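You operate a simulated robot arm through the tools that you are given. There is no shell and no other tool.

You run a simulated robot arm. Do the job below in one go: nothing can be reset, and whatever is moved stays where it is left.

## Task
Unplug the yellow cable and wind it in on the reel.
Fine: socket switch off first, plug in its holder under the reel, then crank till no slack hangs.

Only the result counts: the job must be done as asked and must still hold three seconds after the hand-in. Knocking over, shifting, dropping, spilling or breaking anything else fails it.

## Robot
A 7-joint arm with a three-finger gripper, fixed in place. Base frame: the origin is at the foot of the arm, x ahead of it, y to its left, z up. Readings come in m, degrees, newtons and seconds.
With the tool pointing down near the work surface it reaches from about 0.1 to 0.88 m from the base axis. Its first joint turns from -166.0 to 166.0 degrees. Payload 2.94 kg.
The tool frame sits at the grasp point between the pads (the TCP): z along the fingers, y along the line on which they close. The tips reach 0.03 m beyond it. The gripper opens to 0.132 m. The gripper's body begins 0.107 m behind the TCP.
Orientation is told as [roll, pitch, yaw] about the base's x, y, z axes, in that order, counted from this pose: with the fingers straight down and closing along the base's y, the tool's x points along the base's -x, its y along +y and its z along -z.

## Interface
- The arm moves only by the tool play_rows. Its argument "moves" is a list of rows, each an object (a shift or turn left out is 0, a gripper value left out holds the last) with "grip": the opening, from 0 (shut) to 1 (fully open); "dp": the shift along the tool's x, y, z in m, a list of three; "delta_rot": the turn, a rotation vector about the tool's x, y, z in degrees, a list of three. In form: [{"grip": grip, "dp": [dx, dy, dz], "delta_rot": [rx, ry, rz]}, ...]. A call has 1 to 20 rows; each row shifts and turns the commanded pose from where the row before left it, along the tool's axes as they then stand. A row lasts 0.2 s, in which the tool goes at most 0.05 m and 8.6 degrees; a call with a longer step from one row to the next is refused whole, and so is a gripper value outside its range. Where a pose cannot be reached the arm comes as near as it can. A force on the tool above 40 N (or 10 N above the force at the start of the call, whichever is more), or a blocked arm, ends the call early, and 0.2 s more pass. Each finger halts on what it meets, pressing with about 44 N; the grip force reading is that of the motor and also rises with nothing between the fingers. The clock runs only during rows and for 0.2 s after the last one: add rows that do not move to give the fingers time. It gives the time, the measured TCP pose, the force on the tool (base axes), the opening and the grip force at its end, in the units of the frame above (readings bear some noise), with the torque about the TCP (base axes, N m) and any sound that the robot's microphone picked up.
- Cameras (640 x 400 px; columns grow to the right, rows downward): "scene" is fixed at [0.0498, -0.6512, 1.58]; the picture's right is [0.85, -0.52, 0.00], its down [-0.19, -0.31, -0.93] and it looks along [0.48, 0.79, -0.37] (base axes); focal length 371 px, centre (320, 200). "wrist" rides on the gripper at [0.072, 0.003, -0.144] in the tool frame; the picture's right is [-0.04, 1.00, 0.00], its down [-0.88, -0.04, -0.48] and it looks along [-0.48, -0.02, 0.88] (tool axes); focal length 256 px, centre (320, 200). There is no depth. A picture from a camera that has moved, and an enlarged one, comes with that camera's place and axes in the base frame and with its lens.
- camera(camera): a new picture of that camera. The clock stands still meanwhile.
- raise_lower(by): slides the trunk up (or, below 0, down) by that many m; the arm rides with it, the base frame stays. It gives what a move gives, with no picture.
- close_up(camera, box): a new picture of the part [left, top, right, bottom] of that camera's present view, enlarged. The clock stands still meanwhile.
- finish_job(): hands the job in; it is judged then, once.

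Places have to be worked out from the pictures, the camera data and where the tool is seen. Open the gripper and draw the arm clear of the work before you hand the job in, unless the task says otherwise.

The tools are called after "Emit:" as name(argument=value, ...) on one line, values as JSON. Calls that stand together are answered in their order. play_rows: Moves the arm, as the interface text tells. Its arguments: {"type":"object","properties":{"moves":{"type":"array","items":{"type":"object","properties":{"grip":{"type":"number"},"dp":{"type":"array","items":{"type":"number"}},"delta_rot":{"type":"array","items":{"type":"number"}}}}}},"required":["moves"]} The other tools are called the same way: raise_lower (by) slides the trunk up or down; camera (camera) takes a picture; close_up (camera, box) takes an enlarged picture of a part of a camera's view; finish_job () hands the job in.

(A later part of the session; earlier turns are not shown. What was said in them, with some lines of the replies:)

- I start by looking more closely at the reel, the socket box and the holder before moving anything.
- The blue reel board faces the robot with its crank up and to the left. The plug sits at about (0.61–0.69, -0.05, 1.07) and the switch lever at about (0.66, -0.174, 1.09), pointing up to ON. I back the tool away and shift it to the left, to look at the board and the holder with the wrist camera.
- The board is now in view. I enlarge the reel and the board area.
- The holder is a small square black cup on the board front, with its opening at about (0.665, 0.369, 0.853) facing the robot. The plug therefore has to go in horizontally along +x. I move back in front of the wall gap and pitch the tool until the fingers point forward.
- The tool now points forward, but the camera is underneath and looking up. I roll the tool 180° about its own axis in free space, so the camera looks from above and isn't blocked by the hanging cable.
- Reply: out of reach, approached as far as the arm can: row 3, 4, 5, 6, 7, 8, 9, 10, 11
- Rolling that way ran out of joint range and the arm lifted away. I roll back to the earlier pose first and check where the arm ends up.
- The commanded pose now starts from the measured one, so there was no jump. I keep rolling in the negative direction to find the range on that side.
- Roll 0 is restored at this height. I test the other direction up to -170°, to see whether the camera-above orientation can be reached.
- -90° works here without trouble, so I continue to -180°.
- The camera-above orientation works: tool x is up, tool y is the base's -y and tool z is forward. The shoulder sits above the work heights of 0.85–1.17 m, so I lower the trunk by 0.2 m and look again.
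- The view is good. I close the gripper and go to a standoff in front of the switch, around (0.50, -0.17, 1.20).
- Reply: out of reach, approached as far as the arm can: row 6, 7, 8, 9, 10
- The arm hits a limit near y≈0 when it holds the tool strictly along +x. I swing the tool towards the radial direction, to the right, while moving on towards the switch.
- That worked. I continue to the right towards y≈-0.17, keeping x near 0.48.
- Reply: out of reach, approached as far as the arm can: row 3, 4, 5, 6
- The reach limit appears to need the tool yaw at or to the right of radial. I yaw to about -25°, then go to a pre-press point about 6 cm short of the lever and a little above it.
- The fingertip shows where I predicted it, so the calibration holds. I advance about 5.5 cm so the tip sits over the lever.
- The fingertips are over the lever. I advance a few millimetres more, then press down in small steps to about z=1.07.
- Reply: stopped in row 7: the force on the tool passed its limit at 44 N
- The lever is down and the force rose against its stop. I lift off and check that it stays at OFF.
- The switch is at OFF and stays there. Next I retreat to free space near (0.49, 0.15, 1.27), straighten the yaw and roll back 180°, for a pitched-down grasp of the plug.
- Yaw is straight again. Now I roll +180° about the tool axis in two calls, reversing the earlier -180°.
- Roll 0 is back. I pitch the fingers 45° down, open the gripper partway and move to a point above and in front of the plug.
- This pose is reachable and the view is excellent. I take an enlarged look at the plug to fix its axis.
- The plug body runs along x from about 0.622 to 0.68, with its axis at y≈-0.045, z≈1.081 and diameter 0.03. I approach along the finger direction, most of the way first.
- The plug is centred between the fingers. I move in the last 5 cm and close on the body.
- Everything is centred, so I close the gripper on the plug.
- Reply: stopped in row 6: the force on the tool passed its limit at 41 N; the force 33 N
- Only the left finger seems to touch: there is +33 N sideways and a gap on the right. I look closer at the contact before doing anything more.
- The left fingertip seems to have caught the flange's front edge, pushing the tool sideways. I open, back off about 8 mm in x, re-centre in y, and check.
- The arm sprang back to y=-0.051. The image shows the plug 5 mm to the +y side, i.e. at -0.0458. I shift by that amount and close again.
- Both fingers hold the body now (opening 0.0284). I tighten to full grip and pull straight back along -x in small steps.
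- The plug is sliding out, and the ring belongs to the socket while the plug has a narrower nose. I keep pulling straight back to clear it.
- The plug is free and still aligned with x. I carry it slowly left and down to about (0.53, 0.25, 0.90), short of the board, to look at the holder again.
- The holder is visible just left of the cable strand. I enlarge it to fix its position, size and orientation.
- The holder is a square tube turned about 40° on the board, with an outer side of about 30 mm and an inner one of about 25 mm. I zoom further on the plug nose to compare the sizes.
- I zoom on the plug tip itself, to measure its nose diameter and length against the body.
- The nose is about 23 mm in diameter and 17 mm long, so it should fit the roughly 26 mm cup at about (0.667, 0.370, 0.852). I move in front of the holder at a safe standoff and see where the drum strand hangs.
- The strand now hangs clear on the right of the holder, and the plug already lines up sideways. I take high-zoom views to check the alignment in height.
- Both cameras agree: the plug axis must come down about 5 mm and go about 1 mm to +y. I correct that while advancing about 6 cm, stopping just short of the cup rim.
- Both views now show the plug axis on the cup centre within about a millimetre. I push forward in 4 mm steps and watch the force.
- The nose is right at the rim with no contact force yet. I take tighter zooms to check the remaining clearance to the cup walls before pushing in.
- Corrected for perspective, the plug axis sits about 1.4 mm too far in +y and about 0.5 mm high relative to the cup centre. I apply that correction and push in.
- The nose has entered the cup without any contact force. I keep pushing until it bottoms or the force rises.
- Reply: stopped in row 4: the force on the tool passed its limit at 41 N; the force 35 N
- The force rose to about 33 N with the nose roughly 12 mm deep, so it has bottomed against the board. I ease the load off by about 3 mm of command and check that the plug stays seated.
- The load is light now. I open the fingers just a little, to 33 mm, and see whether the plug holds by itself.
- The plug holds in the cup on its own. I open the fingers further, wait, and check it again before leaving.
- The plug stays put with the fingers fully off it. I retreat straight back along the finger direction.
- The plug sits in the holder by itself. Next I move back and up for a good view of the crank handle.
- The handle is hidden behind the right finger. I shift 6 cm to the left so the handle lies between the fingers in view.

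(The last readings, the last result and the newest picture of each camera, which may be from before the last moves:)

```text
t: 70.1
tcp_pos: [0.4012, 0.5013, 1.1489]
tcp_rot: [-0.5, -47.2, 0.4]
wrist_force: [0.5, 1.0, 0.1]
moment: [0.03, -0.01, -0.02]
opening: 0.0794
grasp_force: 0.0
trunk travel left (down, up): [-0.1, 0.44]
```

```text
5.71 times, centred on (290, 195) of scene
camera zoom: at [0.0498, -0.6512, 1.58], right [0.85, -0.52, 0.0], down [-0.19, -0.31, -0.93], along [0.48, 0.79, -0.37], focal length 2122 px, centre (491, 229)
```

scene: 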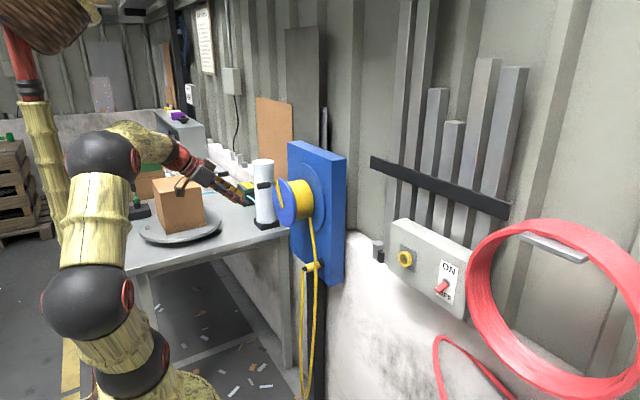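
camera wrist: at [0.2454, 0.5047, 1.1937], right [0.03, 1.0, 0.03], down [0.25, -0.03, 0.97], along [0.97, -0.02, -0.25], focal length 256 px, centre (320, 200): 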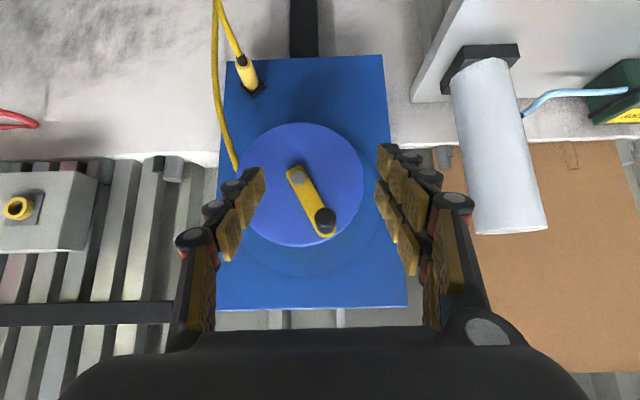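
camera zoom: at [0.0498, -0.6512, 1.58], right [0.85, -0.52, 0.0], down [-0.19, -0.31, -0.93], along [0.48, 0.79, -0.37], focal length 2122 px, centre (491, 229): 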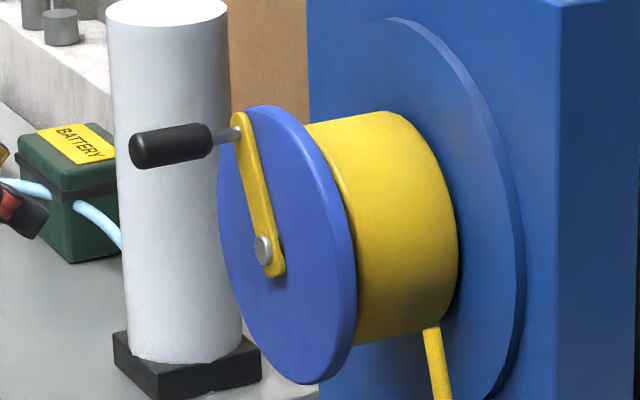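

The knob is at about (x 0.500–0.550, y 0.504, z 1.148) and the crank axis at about (0.567, 0.470, 1.082), giving a radius of about 0.074. I advance along +x so the knob comes between the open fingers.

Emit:
play_rows(moves=[{"dp": [-0.0122, 0.0006, 0.01323]}, {"dp": [-0.0122, 0.0006, 0.01323]}, {"dp": [-0.0122, 0.0006, 0.01323]}, {"dp": [-0.0122, 0.0006, 0.01323]}, {"dp": [-0.0122, 0.0006, 0.01323]}, {}])

Emit:
close_up(camera="wrist", box=[220, 100, 420, 260])

Emit:
close_up(camera="scene", box=[250, 150, 330, 220])

```text
t: 71.5
tcp_pos: [0.4912, 0.504, 1.1477]
tcp_rot: [-0.5, -47.3, 0.4]
wrist_force: [0.4, 0.5, 0.0]
moment: [-0.03, -0.01, -0.01]
opening: 0.0791
grasp_force: 0.1
trunk travel left (down, up): [-0.1, 0.44]
```

```text
2.50 times, centred on (320, 180) of wrist
camera zoom: at [0.3354, 0.5071, 1.193], right [0.03, 1.0, 0.03], down [0.25, -0.03, 0.97], along [0.97, -0.02, -0.25], focal length 640 px, centre (320, 250)
```

zoom: 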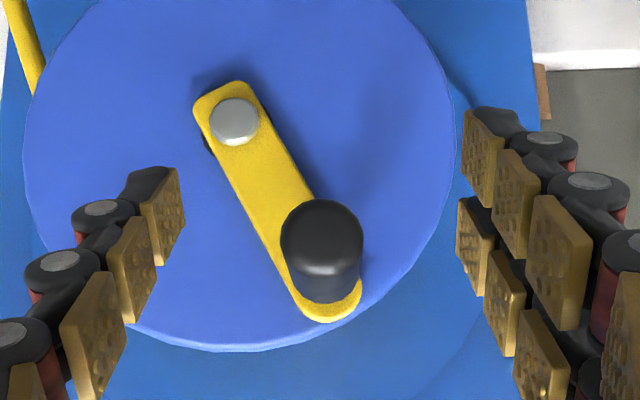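

```text
5.71 times, centred on (290, 185) of scene
camera zoom: at [0.0498, -0.6512, 1.58], right [0.85, -0.52, 0.0], down [-0.19, -0.31, -0.93], along [0.48, 0.79, -0.37], focal length 2122 px, centre (491, 286)
```

zoom: 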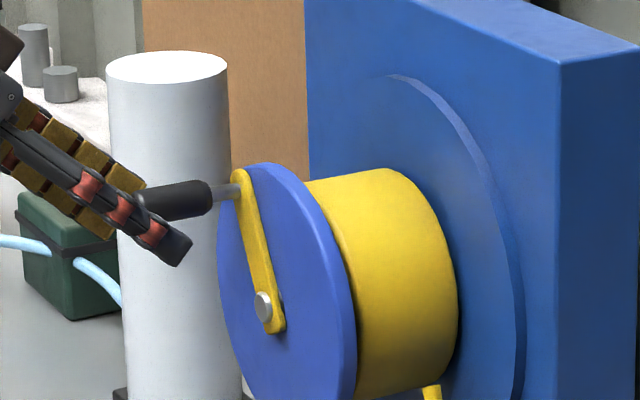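

The knob is centred between the fingers. I advance the last 3 cm and close on it.

Emit:
play_rows(moves=[{"dp": [-0.0066, 0, 0.0071]}, {"dp": [-0.0066, 0, 0.0071]}, {"dp": [-0.0071, 0, 0.0064]}, {}, {"grip": 0.1}, {}, {}, {}, {}, {}])

Emit:
close_up(camera="wrist", box=[220, 100, 420, 260])

Emit:
close_up(camera="scene", box=[250, 150, 330, 220])

```text
t: 73.7
tcp_pos: [0.5199, 0.5042, 1.1481]
tcp_rot: [-0.5, -47.1, 0.4]
wrist_force: [0.1, -0.4, -0.2]
moment: [0.01, -0.01, 0.15]
opening: 0.0218
grasp_force: 35.7
trunk travel left (down, up): [-0.1, 0.44]
```

```text
2.50 times, centred on (320, 180) of wrist
camera zoom: at [0.3646, 0.5075, 1.194], right [0.03, 1.0, 0.03], down [0.25, -0.03, 0.97], along [0.97, -0.02, -0.25], focal length 640 px, centre (320, 250)
```

zoom: 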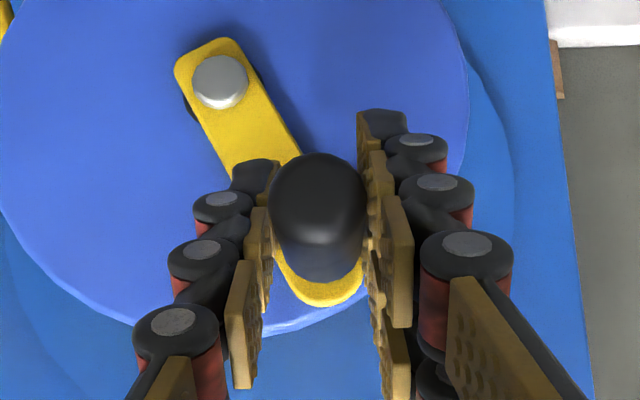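

```text
5.71 times, centred on (290, 185) of scene
camera zoom: at [0.0498, -0.6512, 1.58], right [0.85, -0.52, 0.0], down [-0.19, -0.31, -0.93], along [0.48, 0.79, -0.37], focal length 2122 px, centre (491, 286)
```

zoom: 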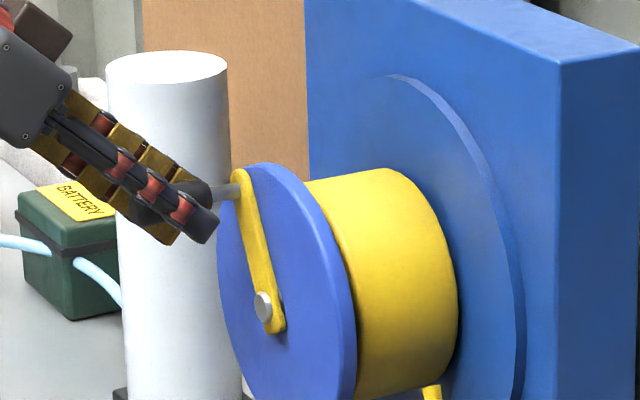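

The knob is firmly held (21.8 mm). The cable leaves the drum's right side going downward, so winding in should go counterclockwise as seen from the robot, with the handle moving to +y and then down. I test with 20° of motion and watch the force.

Emit:
play_rows(moves=[{"dp": [0.0025, 0.0056, 0.0022]}, {"dp": [0.0026, 0.0053, 0.0025]}, {"dp": [0.0031, 0.0049, 0.0029]}, {"dp": [0.0033, 0.0046, 0.003]}, {}])

Emit:
close_up(camera="wrist", box=[220, 100, 420, 260])

Emit:
camera(camera="scene")

```text
t: 74.9
tcp_pos: [0.5199, 0.5253, 1.1342]
tcp_rot: [-0.5, -47.2, 0.4]
wrist_force: [0.6, -1.1, 0.2]
moment: [0.01, -0.12, 0.22]
opening: 0.0213
grasp_force: 45.4
trunk travel left (down, up): [-0.1, 0.44]
```

```text
2.50 times, centred on (320, 180) of wrist
camera zoom: at [0.3646, 0.528, 1.1785], right [0.03, 1.0, 0.03], down [0.25, -0.03, 0.97], along [0.97, -0.02, -0.25], focal length 640 px, centre (320, 250)
```

zoom: 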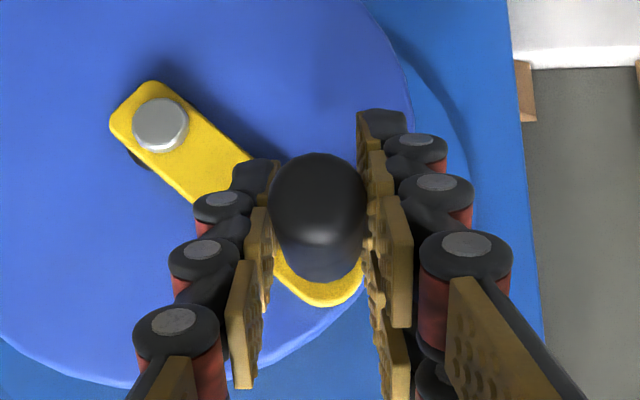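

```text
taken
```

scene: 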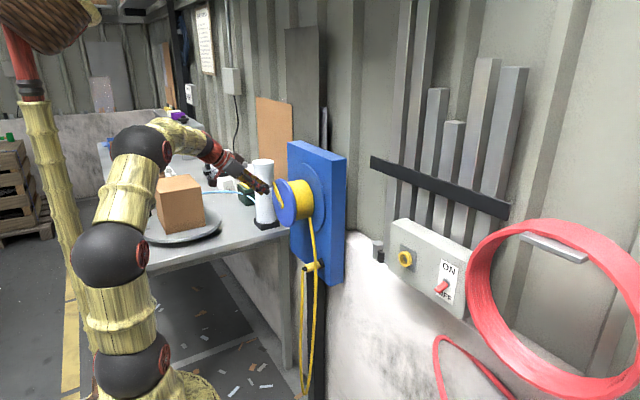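

The crank turns freely and the loop bottom has risen slightly, so the direction is right. I continue round the circle for another 90°.

Emit:
play_rows(moves=[{"dp": [0.01159, 0.01111, 0.01074]}, {"dp": [0.01331, 0.00664, 0.01233]}, {"dp": [0.01411, 0.00172, 0.01308]}, {"dp": [0.01396, -0.00332, 0.01293]}, {"dp": [0.01285, -0.00813, 0.01191]}, {"dp": [0.01087, -0.01239, 0.01007]}, {}])

Emit:
close_up(camera="wrist", box=[220, 100, 420, 260])

Emit:
camera(camera="scene")

```text
t: 76.5
tcp_pos: [0.5202, 0.5213, 1.0268]
tcp_rot: [-0.7, -47.2, 0.5]
wrist_force: [-1.3, 5.3, -8.5]
moment: [0.03, 0.53, 0.22]
opening: 0.0216
grasp_force: 45.0
trunk travel left (down, up): [-0.1, 0.44]
```

```text
2.50 times, centred on (320, 180) of wrist
camera zoom: at [0.3646, 0.5239, 1.0726], right [0.03, 1.0, 0.02], down [0.25, -0.03, 0.97], along [0.97, -0.02, -0.25], focal length 640 px, centre (320, 250)
```

zoom: 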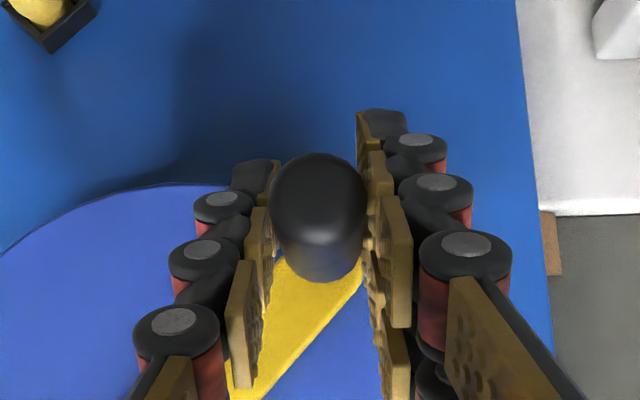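

```text
taken
```

scene: 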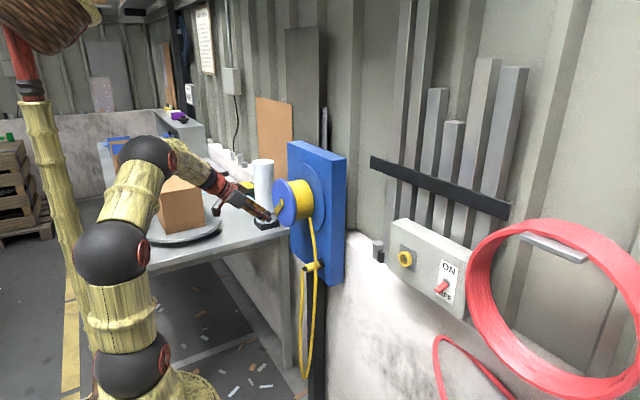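

The loop bottom is rising (from row ~397 to ~378) and the forces stay small. I continue for another half turn with a slightly refined circle (R≈0.075).

Emit:
play_rows(moves=[{"dp": [0.00832, -0.01596, 0.0077]}, {"dp": [0.00501, -0.01835, 0.00464]}, {"dp": [0.00135, -0.01949, 0.00125]}, {"dp": [-0.0024, -0.01931, -0.00222]}, {"dp": [-0.00598, -0.0178, -0.00554]}, {"dp": [-0.00916, -0.01509, -0.00848]}, {}])

Emit:
close_up(camera="wrist", box=[220, 100, 420, 260])

Emit:
camera(camera="scene")

```text
t: 78.1
tcp_pos: [0.5205, 0.414, 1.0353]
tcp_rot: [-0.4, -47.4, 0.4]
wrist_force: [-8.8, -12.9, -8.5]
moment: [0.0, -0.38, -0.05]
opening: 0.0212
grasp_force: 45.5
trunk travel left (down, up): [-0.1, 0.44]
```

```text
2.50 times, centred on (320, 180) of wrist
camera zoom: at [0.3645, 0.4156, 1.0791], right [0.03, 1.0, 0.03], down [0.25, -0.03, 0.97], along [0.97, -0.02, -0.25], focal length 640 px, centre (320, 250)
```

zoom: 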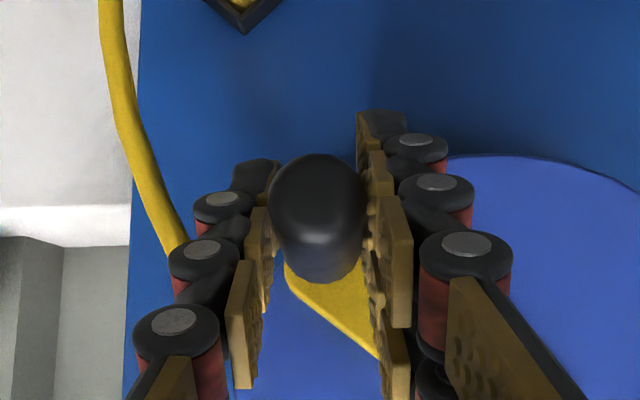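

```text
taken
```

scene: 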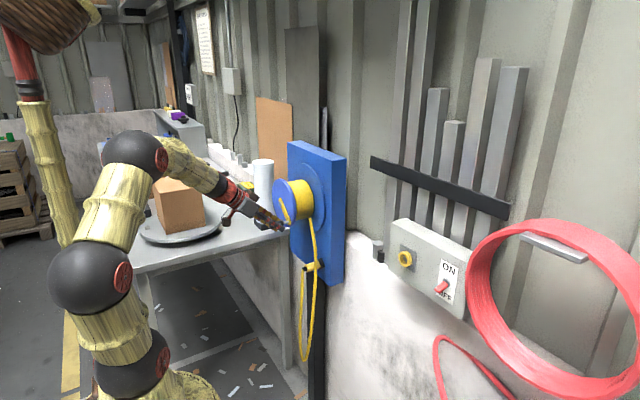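

The loop has shortened further (bottom around row 360). A circle fit gives the centre at (0.4717, 1.0816) with R=0.074. I continue 120° up the right side and over the top.

Emit:
play_rows(moves=[{"dp": [-0.01212, -0.01001, -0.01123]}, {"dp": [-0.01361, -0.00539, -0.01261]}, {"dp": [-0.01417, -0.0004, -0.01313]}, {"dp": [-0.01376, 0.00461, -0.01275]}, {"dp": [-0.01242, 0.00931, -0.01151]}, {"dp": [-0.01023, 0.01337, -0.00948]}, {"dp": [-0.00734, 0.01653, -0.0068]}, {"dp": [-0.00395, 0.01855, -0.00366]}, {}])

Emit:
close_up(camera="wrist", box=[220, 100, 420, 260])

Emit:
camera(camera="scene")

```text
t: 80.1
tcp_pos: [0.5199, 0.4631, 1.156]
tcp_rot: [0.0, -47.5, 0.2]
wrist_force: [10.7, -0.9, 28.3]
moment: [0.0, -0.97, 0.34]
opening: 0.0215
grasp_force: 45.2
trunk travel left (down, up): [-0.1, 0.44]
```

```text
2.50 times, centred on (320, 180) of wrist
camera zoom: at [0.3643, 0.4641, 1.2011], right [0.03, 1.0, 0.03], down [0.24, -0.04, 0.97], along [0.97, -0.02, -0.24], focal length 640 px, centre (320, 250)
```

zoom: 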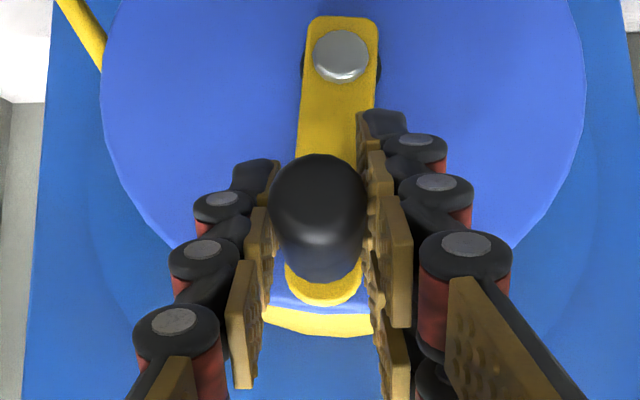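

```text
taken
```

scene: 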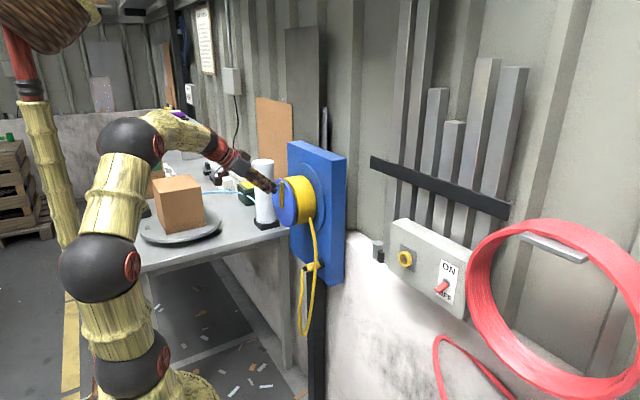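

The loop bottom is now at about row 336. A +28 N outward load says my circle is slightly small, so I add an outward correction and continue 120°.

Emit:
play_rows(moves=[{"dp": [-0.0025, 0.0196, -0.0023]}, {"dp": [0.00343, 0.01901, 0.00317]}, {"dp": [0.00692, 0.01716, 0.00642]}, {"dp": [0.00994, 0.01414, 0.00921]}, {"dp": [0.01228, 0.01015, 0.01138]}, {"dp": [0.01379, 0.00546, 0.01278]}, {"dp": [0.01436, 0.0004, 0.01331]}, {"dp": [0.01395, -0.00467, 0.01292]}, {}])

Emit:
close_up(camera="wrist", box=[220, 100, 420, 260])

Emit:
camera(camera="scene")

```text
t: 82.1
tcp_pos: [0.52, 0.541, 1.0535]
tcp_rot: [-0.5, -47.2, 0.4]
wrist_force: [-2.2, -16.0, 4.5]
moment: [-0.01, 0.89, -0.1]
opening: 0.0217
grasp_force: 45.0
trunk travel left (down, up): [-0.1, 0.44]
```

```text
2.50 times, centred on (320, 180) of wrist
camera zoom: at [0.3643, 0.543, 1.0993], right [0.03, 1.0, 0.03], down [0.25, -0.03, 0.97], along [0.97, -0.02, -0.25], focal length 640 px, centre (320, 250)
```

zoom: 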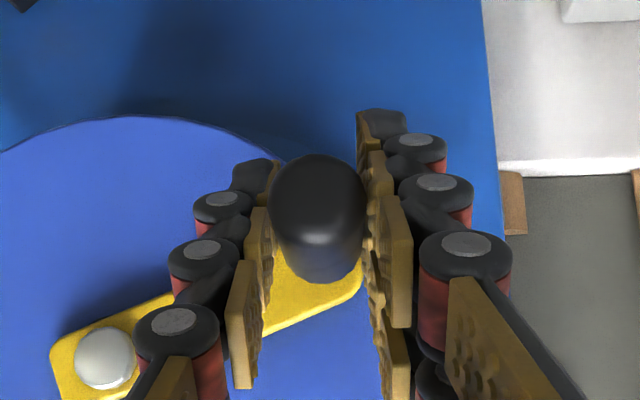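

```text
taken
```

scene: 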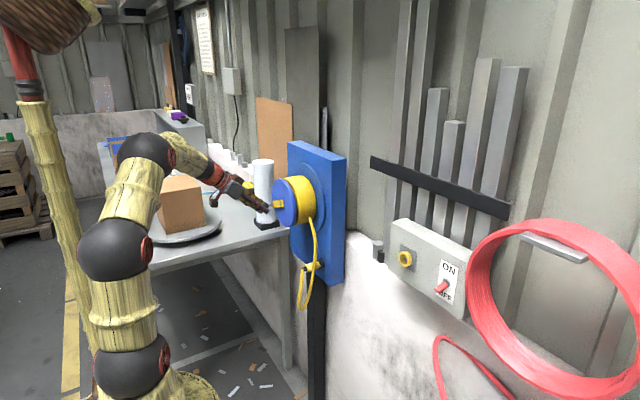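

The loop bottom is at about row 308 and the plug at about 267, so roughly half a turn is left. I go 60° more and look.

Emit:
play_rows(moves=[{"dp": [0.01241, -0.0116, 0.01149]}, {"dp": [0.01016, -0.01366, 0.00941]}, {"dp": [0.00722, -0.01678, 0.00668]}, {"dp": [0.00379, -0.01875, 0.00351]}, {}])

Emit:
close_up(camera="scene", box=[230, 160, 370, 320])

Emit:
camera(camera="wrist")

```text
t: 83.3
tcp_pos: [0.5203, 0.4812, 1.0085]
tcp_rot: [-0.6, -47.3, 0.3]
wrist_force: [0.5, -1.2, -2.1]
moment: [0.02, 0.29, 0.29]
opening: 0.0213
grasp_force: 45.1
trunk travel left (down, up): [-0.1, 0.44]
```

```text
2.50 times, centred on (300, 240) of scene
camera zoom: at [0.0498, -0.6512, 1.58], right [0.85, -0.52, 0.0], down [-0.19, -0.31, -0.93], along [0.48, 0.79, -0.37], focal length 928 px, centre (370, 100)
```

zoom: 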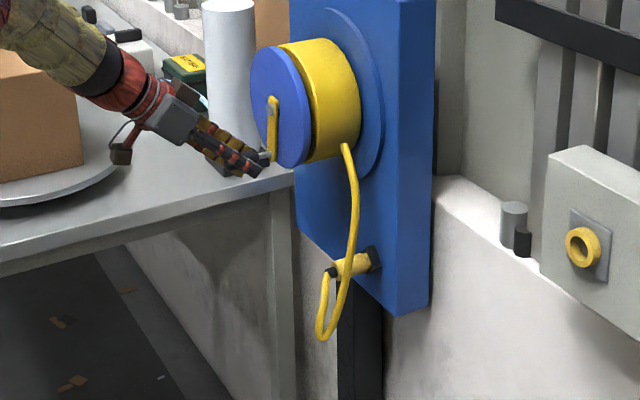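

```text
taken
camera wrist: at [0.3643, 0.4837, 1.053], right [0.03, 1.0, 0.03], down [0.25, -0.03, 0.97], along [0.97, -0.02, -0.25], focal length 256 px, centre (320, 200)
```

wrist: 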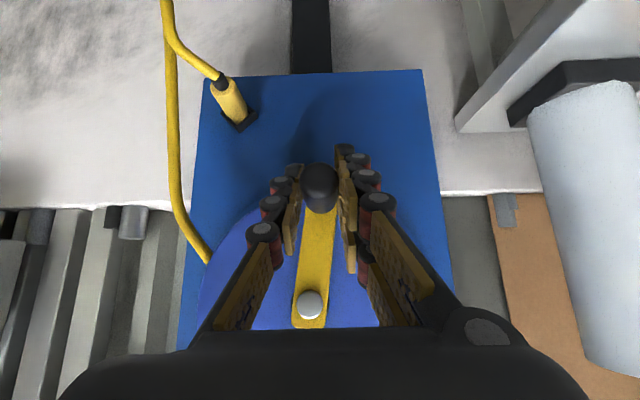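

There is still visible slack of about 0.19 m, around 190°. I continue 90° and then check.

Emit:
play_rows(moves=[{"dp": [0, -0.01945, 0]}, {"dp": [-0.00372, -0.01878, -0.00344]}, {"dp": [-0.00716, -0.01683, -0.00662]}, {"dp": [-0.01011, -0.01373, -0.00936]}, {"dp": [-0.01237, -0.0097, -0.01145]}, {"dp": [-0.01379, -0.005, -0.01277]}, {}])

Emit:
close_up(camera="scene", box=[230, 160, 370, 320])

Emit:
camera(camera="wrist")

```text
t: 84.9
tcp_pos: [0.5204, 0.394, 1.0761]
tcp_rot: [-0.3, -47.5, 0.1]
wrist_force: [-8.4, -22.5, -0.2]
moment: [-0.03, -1.03, -0.14]
opening: 0.0215
grasp_force: 45.2
trunk travel left (down, up): [-0.1, 0.44]
```

```text
2.50 times, centred on (300, 240) of scene
camera zoom: at [0.0498, -0.6512, 1.58], right [0.85, -0.52, 0.0], down [-0.19, -0.31, -0.93], along [0.48, 0.79, -0.37], focal length 928 px, centre (370, 100)
```

zoom: 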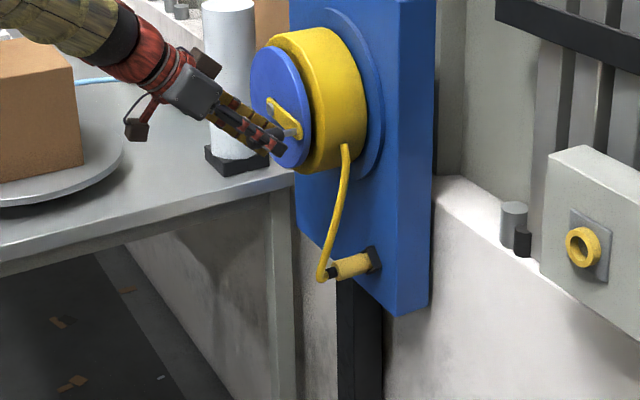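

```text
taken
camera wrist: at [0.3643, 0.3986, 1.12], right [0.03, 1.0, 0.03], down [0.25, -0.03, 0.97], along [0.97, -0.02, -0.25], focal length 256 px, centre (320, 200)
```

wrist: 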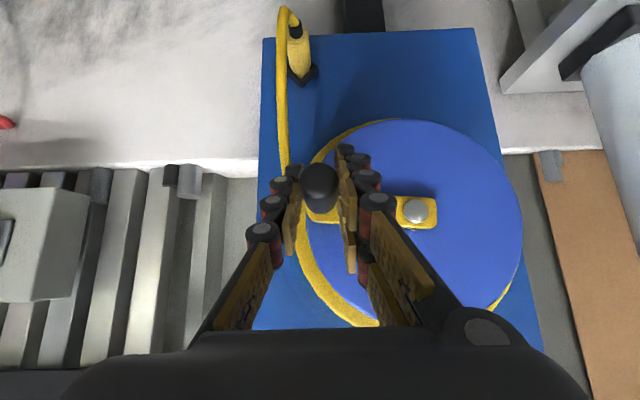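

Almost all of the slack is gone. I take a closer look at the remaining cable before the last part.

Emit:
close_up(camera="scene", box=[290, 210, 340, 280])

Emit:
close_up(camera="wrist", box=[240, 0, 360, 110])

```text
5.71 times, centred on (315, 245) of scene
camera zoom: at [0.0498, -0.6512, 1.58], right [0.85, -0.52, 0.0], down [-0.19, -0.31, -0.93], along [0.48, 0.79, -0.37], focal length 2122 px, centre (349, -57)
```

zoom: 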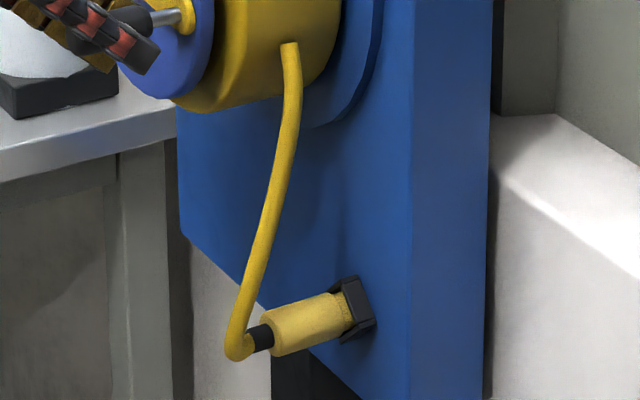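

```text
3.64 times, centred on (300, 55) of wrist
camera zoom: at [0.3643, 0.3986, 1.12], right [0.03, 1.0, 0.03], down [0.25, -0.03, 0.97], along [0.97, -0.02, -0.25], focal length 931 px, centre (393, 727)
```

zoom: 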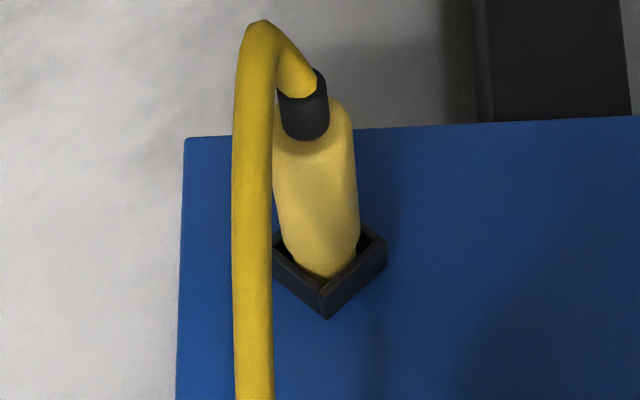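

A small bow remains in front of the plug. I crank 10° more in small steps and check the cable and forces.

Emit:
play_rows(moves=[{"dp": [-0.0049, -0.001, -0.0045]}, {"dp": [-0.0049, 0.0, -0.0045]}, {}])

Emit:
close_up(camera="scene", box=[290, 210, 340, 280])

Emit:
close_up(camera="wrist", box=[240, 0, 360, 110])

```text
t: 85.7
tcp_pos: [0.5208, 0.396, 1.0822]
tcp_rot: [-0.8, -47.0, 0.5]
wrist_force: [-6.6, -22.0, -28.2]
moment: [-0.05, 0.19, -0.03]
opening: 0.0213
grasp_force: 45.0
trunk travel left (down, up): [-0.1, 0.44]
```

```text
5.71 times, centred on (315, 245) of scene
camera zoom: at [0.0498, -0.6512, 1.58], right [0.85, -0.52, 0.0], down [-0.19, -0.31, -0.93], along [0.48, 0.79, -0.37], focal length 2122 px, centre (349, -57)
```

zoom: 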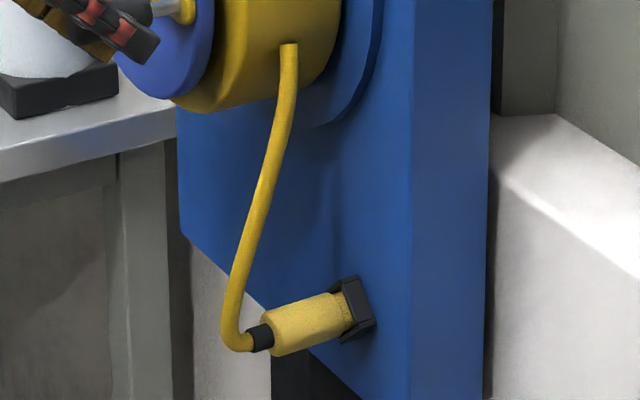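

```text
3.64 times, centred on (300, 55) of wrist
camera zoom: at [0.3647, 0.3985, 1.1281], right [0.03, 1.0, 0.02], down [0.25, -0.03, 0.97], along [0.97, -0.02, -0.25], focal length 931 px, centre (393, 727)
```

zoom: 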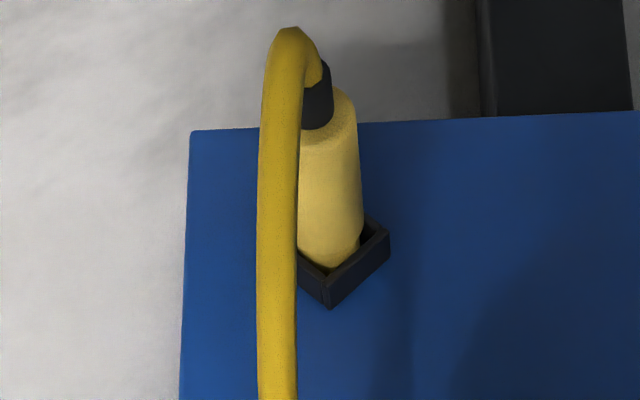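

The tangential force has jumped (about 28 N against the crank), so the cable is becoming taut. I hold still briefly and re-read the forces.

Emit:
play_rows(moves=[{}, {}, {}])

Emit:
close_up(camera="scene", box=[230, 160, 370, 320])

```text
t: 86.5
tcp_pos: [0.5208, 0.3963, 1.0827]
tcp_rot: [-0.9, -47.0, 0.5]
wrist_force: [-7.9, -21.5, -33.1]
moment: [-0.03, 0.85, -0.15]
opening: 0.0216
grasp_force: 44.9
trunk travel left (down, up): [-0.1, 0.44]
```

```text
2.50 times, centred on (300, 240) of scene
camera zoom: at [0.0498, -0.6512, 1.58], right [0.85, -0.52, 0.0], down [-0.19, -0.31, -0.93], along [0.48, 0.79, -0.37], focal length 928 px, centre (370, 100)
```

zoom: 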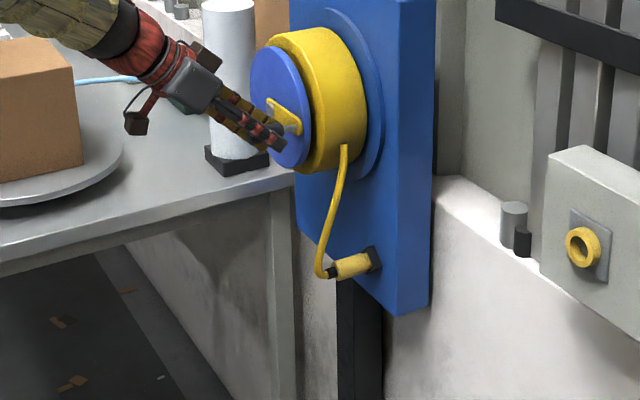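

The tangential load stays at about 33 N, so the cable pulls. The radial load comes from my circle, so I relieve it by 3 mm outward and re-read.

Emit:
play_rows(moves=[{"dp": [0, -0.0015, 0]}, {"dp": [0, -0.0015, 0]}, {}, {}])

Emit:
close_up(camera="scene", box=[290, 210, 340, 280])

Emit:
close_up(camera="wrist", box=[240, 0, 400, 250])

```text
t: 87.5
tcp_pos: [0.5194, 0.3942, 1.0823]
tcp_rot: [-0.8, -47.1, 0.7]
wrist_force: [-7.4, -3.0, -34.5]
moment: [0.03, 0.73, 0.18]
opening: 0.0216
grasp_force: 45.2
trunk travel left (down, up): [-0.1, 0.44]
```

```text
5.71 times, centred on (315, 245) of scene
camera zoom: at [0.0498, -0.6512, 1.58], right [0.85, -0.52, 0.0], down [-0.19, -0.31, -0.93], along [0.48, 0.79, -0.37], focal length 2122 px, centre (349, -57)
```

zoom: 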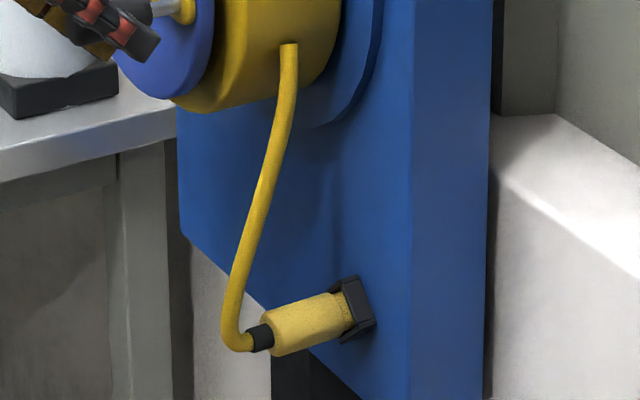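

```text
1.60 times, centred on (320, 125) of wrist
camera zoom: at [0.3646, 0.3978, 1.1287], right [0.03, 1.0, 0.02], down [0.25, -0.03, 0.97], along [0.97, -0.02, -0.25], focal length 410 px, centre (320, 320)
```

zoom: 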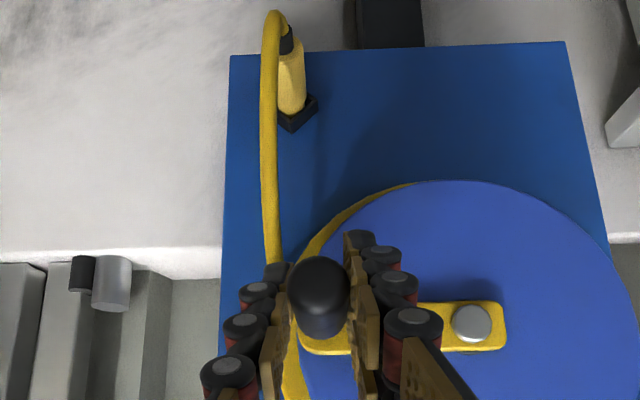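

The load is now purely tangential, 34 N opposing further winding, so the cable is taut between drum and plug with nothing hanging. I ease back slightly to soften the release and check that the cable stays snug.

Emit:
play_rows(moves=[{"dp": [0.0011, 0, 0.001]}, {"dp": [0.0011, 0, 0.001]}, {"dp": [0.0007, 0, 0.0007]}, {}])

Emit:
close_up(camera="scene", box=[290, 210, 340, 280])

```text
t: 88.5
tcp_pos: [0.5196, 0.3946, 1.0834]
tcp_rot: [-0.5, -47.3, 0.4]
wrist_force: [-11.5, 4.6, -17.6]
moment: [-0.01, 0.69, 0.24]
opening: 0.0217
grasp_force: 45.0
trunk travel left (down, up): [-0.1, 0.44]
```

```text
5.71 times, centred on (315, 245) of scene
camera zoom: at [0.0498, -0.6512, 1.58], right [0.85, -0.52, 0.0], down [-0.19, -0.31, -0.93], along [0.48, 0.79, -0.37], focal length 2122 px, centre (349, -57)
```

zoom: 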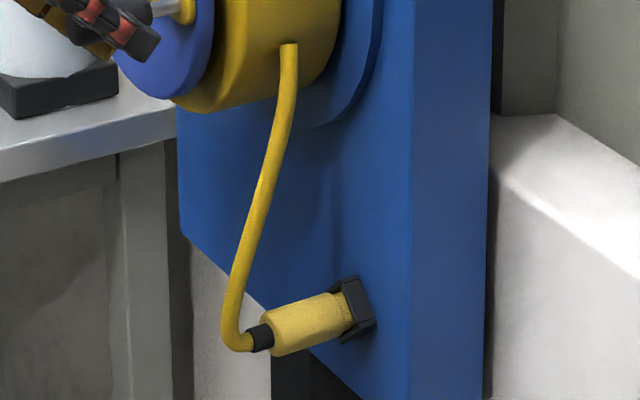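

The handle holds its place while the load drops, so the reel is at a firm stop. I unload further towards zero.

Emit:
play_rows(moves=[{"dp": [0.0011, 0, 0.001]}, {"dp": [0.0007, -0.0005, 0.0007]}, {}])

Emit:
close_up(camera="scene", box=[290, 210, 340, 280])

```text
t: 89.3
tcp_pos: [0.5203, 0.3951, 1.0828]
tcp_rot: [-0.3, -47.5, 0.4]
wrist_force: [-7.3, 10.3, 1.6]
moment: [0.07, -1.15, 0.22]
opening: 0.0215
grasp_force: 45.2
trunk travel left (down, up): [-0.1, 0.44]
```

```text
5.71 times, centred on (315, 245) of scene
camera zoom: at [0.0498, -0.6512, 1.58], right [0.85, -0.52, 0.0], down [-0.19, -0.31, -0.93], along [0.48, 0.79, -0.37], focal length 2122 px, centre (349, -57)
```

zoom: 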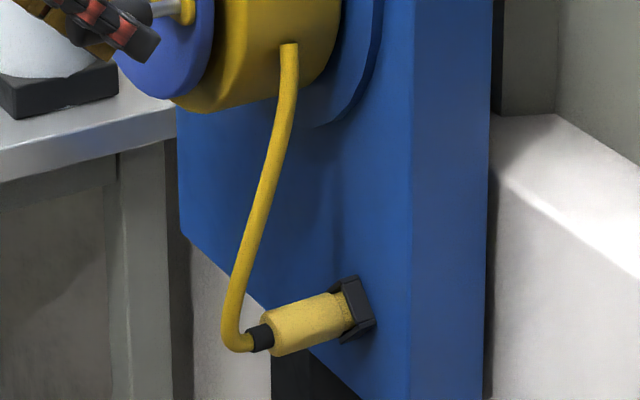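

The load is near zero and the crank and cable stay where they are. I open the gripper and check that the crank doesn't run back.

Emit:
play_rows(moves=[{"grip": 0.35}, {}, {}, {"grip": 0.6}, {}, {}])

Emit:
close_up(camera="scene", box=[230, 160, 370, 320])

Emit:
camera(camera="wrist")

```text
t: 90.7
tcp_pos: [0.5196, 0.3936, 1.0804]
tcp_rot: [-0.5, -47.3, 0.4]
wrist_force: [-0.3, 0.5, 0.2]
moment: [-0.01, 0.0, 0.02]
opening: 0.0791
grasp_force: 0.0
trunk travel left (down, up): [-0.1, 0.44]
```

```text
2.50 times, centred on (300, 240) of scene
camera zoom: at [0.0498, -0.6512, 1.58], right [0.85, -0.52, 0.0], down [-0.19, -0.31, -0.93], along [0.48, 0.79, -0.37], focal length 928 px, centre (370, 100)
```

zoom: 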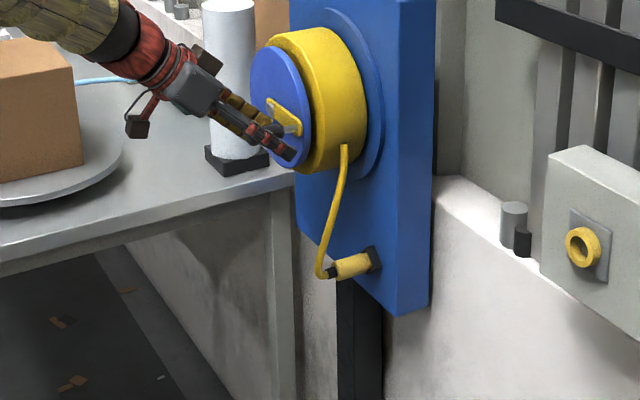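

```text
taken
camera wrist: at [0.3646, 0.3959, 1.1249], right [0.03, 1.0, 0.03], down [0.25, -0.03, 0.97], along [0.97, -0.02, -0.25], focal length 256 px, centre (320, 200)
```

wrist: 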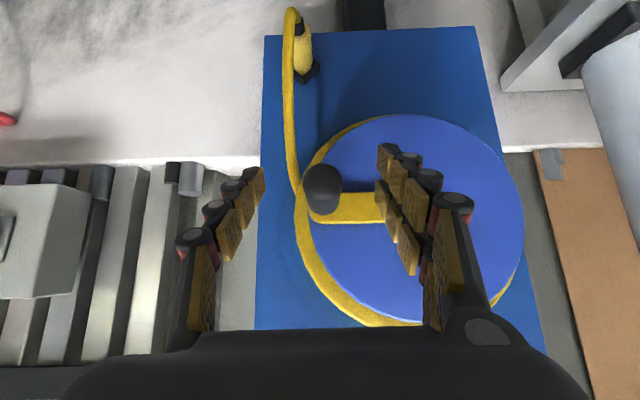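

The crank holds. I withdraw the fingers straight back along their axis, clear of the handle, and inspect everything.

Emit:
play_rows(moves=[{"dp": [0, 0, -0.02]}, {"dp": [0, 0, -0.03]}, {"dp": [0, 0, -0.03]}, {"dp": [0, 0, -0.03]}, {"dp": [0.02, 0, -0.03]}, {"dp": [0.02, 0, -0.03]}, {"dp": [0.02, 0, -0.02]}, {}])

Emit:
camera(camera="wrist")

Emit:
camera(camera="scene")

Emit:
close_up(camera="scene", box=[290, 210, 340, 280])

```text
t: 92.5
tcp_pos: [0.3387, 0.3931, 1.1655]
tcp_rot: [-0.5, -47.3, 0.5]
wrist_force: [-0.7, 0.2, -0.3]
moment: [0.01, -0.02, -0.02]
opening: 0.0794
grasp_force: 0.1
trunk travel left (down, up): [-0.1, 0.44]
```

```text
taken
camera wrist: at [0.1836, 0.396, 1.2105], right [0.03, 1.0, 0.03], down [0.25, -0.03, 0.97], along [0.97, -0.02, -0.25], focal length 256 px, centre (320, 200)
```

wrist: 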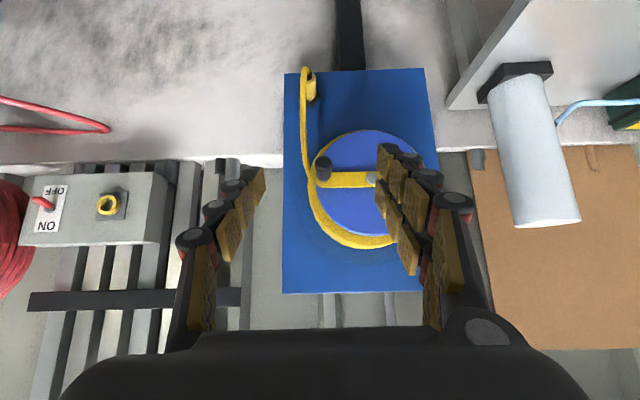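

```text
taken
```

scene: 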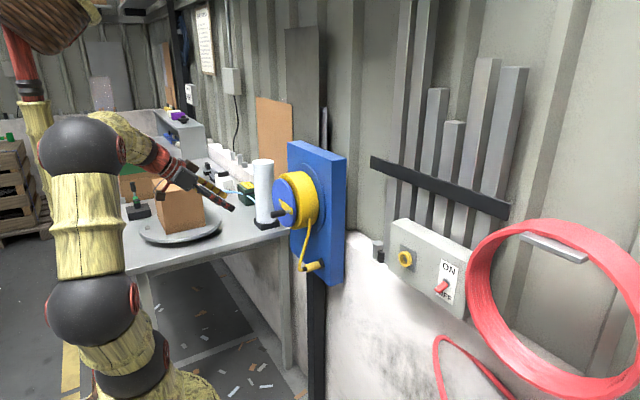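

```text
5.71 times, centred on (315, 245) of scene
camera zoom: at [0.0498, -0.6512, 1.58], right [0.85, -0.52, 0.0], down [-0.19, -0.31, -0.93], along [0.48, 0.79, -0.37], focal length 2122 px, centre (349, -57)
```

zoom: 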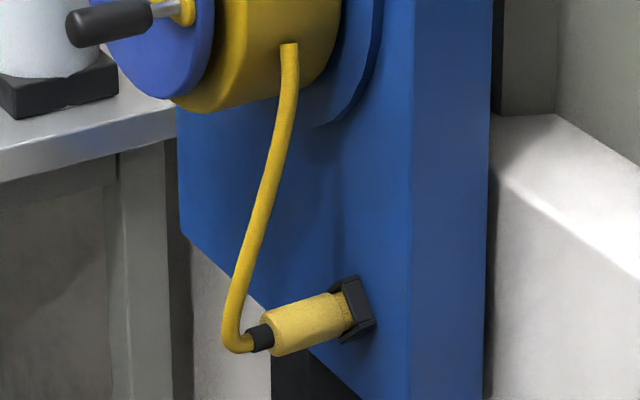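

Everything holds: the switch is OFF, the plug is in the holder, and the cable runs directly from drum to plug with nothing hanging. I draw the arm further away, open fully, wait, and take a final check.

Emit:
play_rows(moves=[{"dp": [0, -0.03, -0.01], "grip": 1}, {"dp": [0, -0.03, -0.01]}, {"dp": [0, -0.03, -0.01]}, {"dp": [0, -0.03, -0.01]}, {"dp": [0, -0.03, -0.01]}, {}, {}, {}, {}, {}, {}, {}, {}, {}, {}])

Emit:
camera(camera="wrist")

Emit:
camera(camera="scene")

Emit:
close_up(camera="scene", box=[270, 190, 340, 290])

```text
t: 95.7
tcp_pos: [0.3038, 0.2429, 1.1999]
tcp_rot: [-0.4, -47.3, 0.4]
wrist_force: [0.0, -0.5, -0.3]
moment: [-0.01, 0.0, 0.03]
opening: 0.1316
grasp_force: 0.0
trunk travel left (down, up): [-0.1, 0.44]
```

```text
taken
camera wrist: at [0.1477, 0.2458, 1.2456], right [0.03, 1.0, 0.03], down [0.25, -0.03, 0.97], along [0.97, -0.02, -0.25], focal length 256 px, centre (320, 200)
```

wrist: 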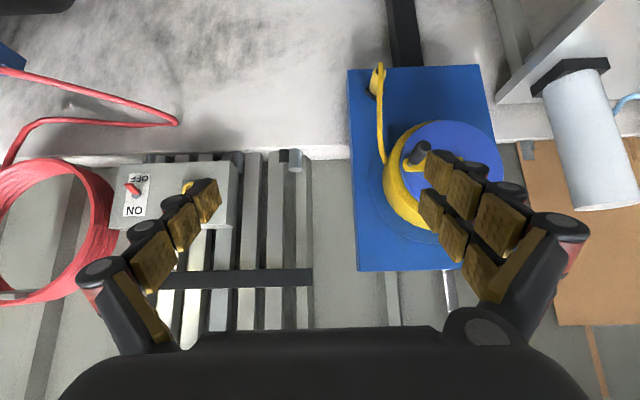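

```text
taken
```

scene: 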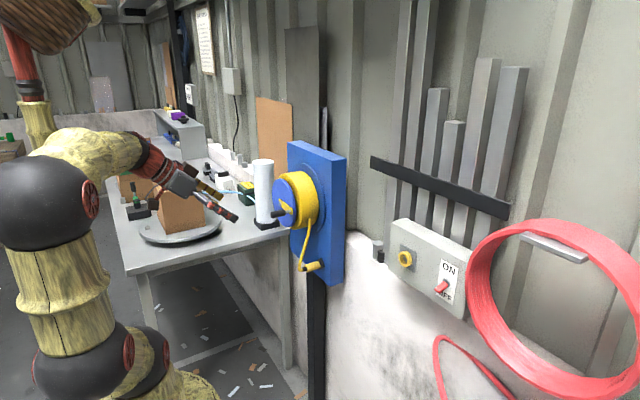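

```text
4.00 times, centred on (305, 240) of scene
camera zoom: at [0.0498, -0.6512, 1.58], right [0.85, -0.52, 0.0], down [-0.19, -0.31, -0.93], along [0.48, 0.79, -0.37], focal length 1485 px, centre (380, 40)
```

zoom: 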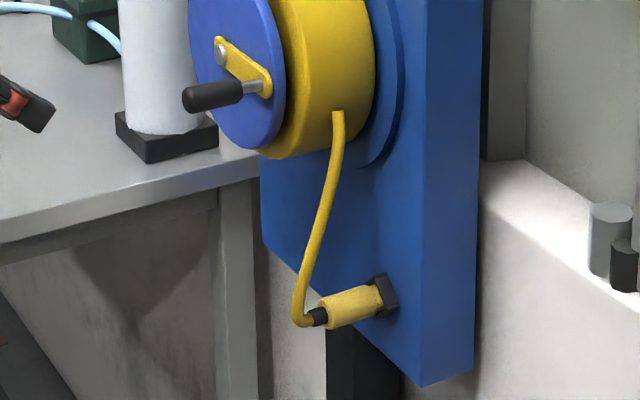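

It is stable after three seconds. One last close look at the plug seat and the switch before handing in.

Emit:
close_up(camera="scene", box=[296, 252, 328, 272])

Emit:
close_up(camera="scene", box=[390, 230, 490, 310])

```text
16.00 times, centred on (312, 262) of scene
camera zoom: at [0.0498, -0.6512, 1.58], right [0.85, -0.52, 0.0], down [-0.19, -0.31, -0.93], along [0.48, 0.79, -0.37], focal length 5940 px, centre (448, -792)
```

zoom: 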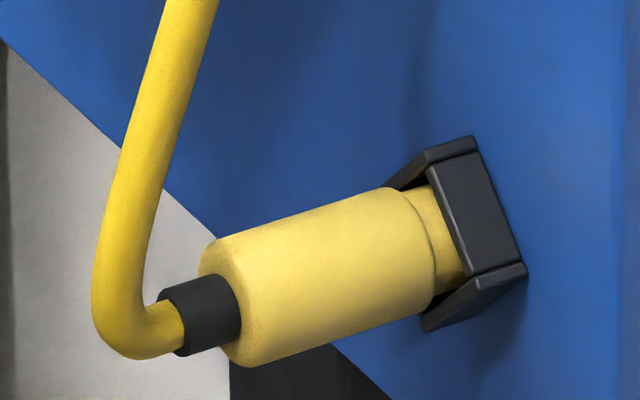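

```text
5.00 times, centred on (440, 270) of scene
camera zoom: at [0.0498, -0.6512, 1.58], right [0.85, -0.52, 0.0], down [-0.19, -0.31, -0.93], along [0.48, 0.79, -0.37], focal length 1856 px, centre (-280, -150)
```

zoom: 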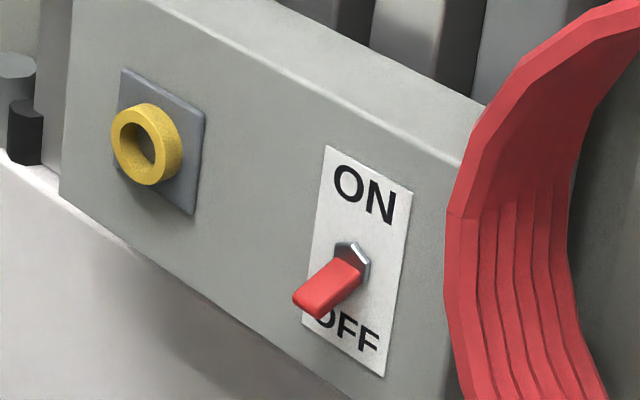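

The plug is seated in the holder, the switch is at OFF, the cable is wound in with no hanging loop, and the arm is clear with the gripper open. I hand the job in.

Emit:
finish_job()

```text
The job is handed in.
```

The yellow cable is unplugged and wound in on the reel, and I've handed the job in. I don't have the verdict yet.

- **Switch:** it was pressed to OFF before I touched the plug. It stayed there after I lifted off.
- **Plug:** it is in the square holder under the reel, pushed in until it stopped at about 33 N. It held by itself once released.
- **Cable:** I cranked until the reel came up hard against a firm stop and no loop hung. The crank did not run back when I let go. A slight curve remains where the cable bends into the plug.

The final pictures, about three seconds after I backed the arm away with the gripper open, showed everything still in place. I saw nothing else knocked or moved.
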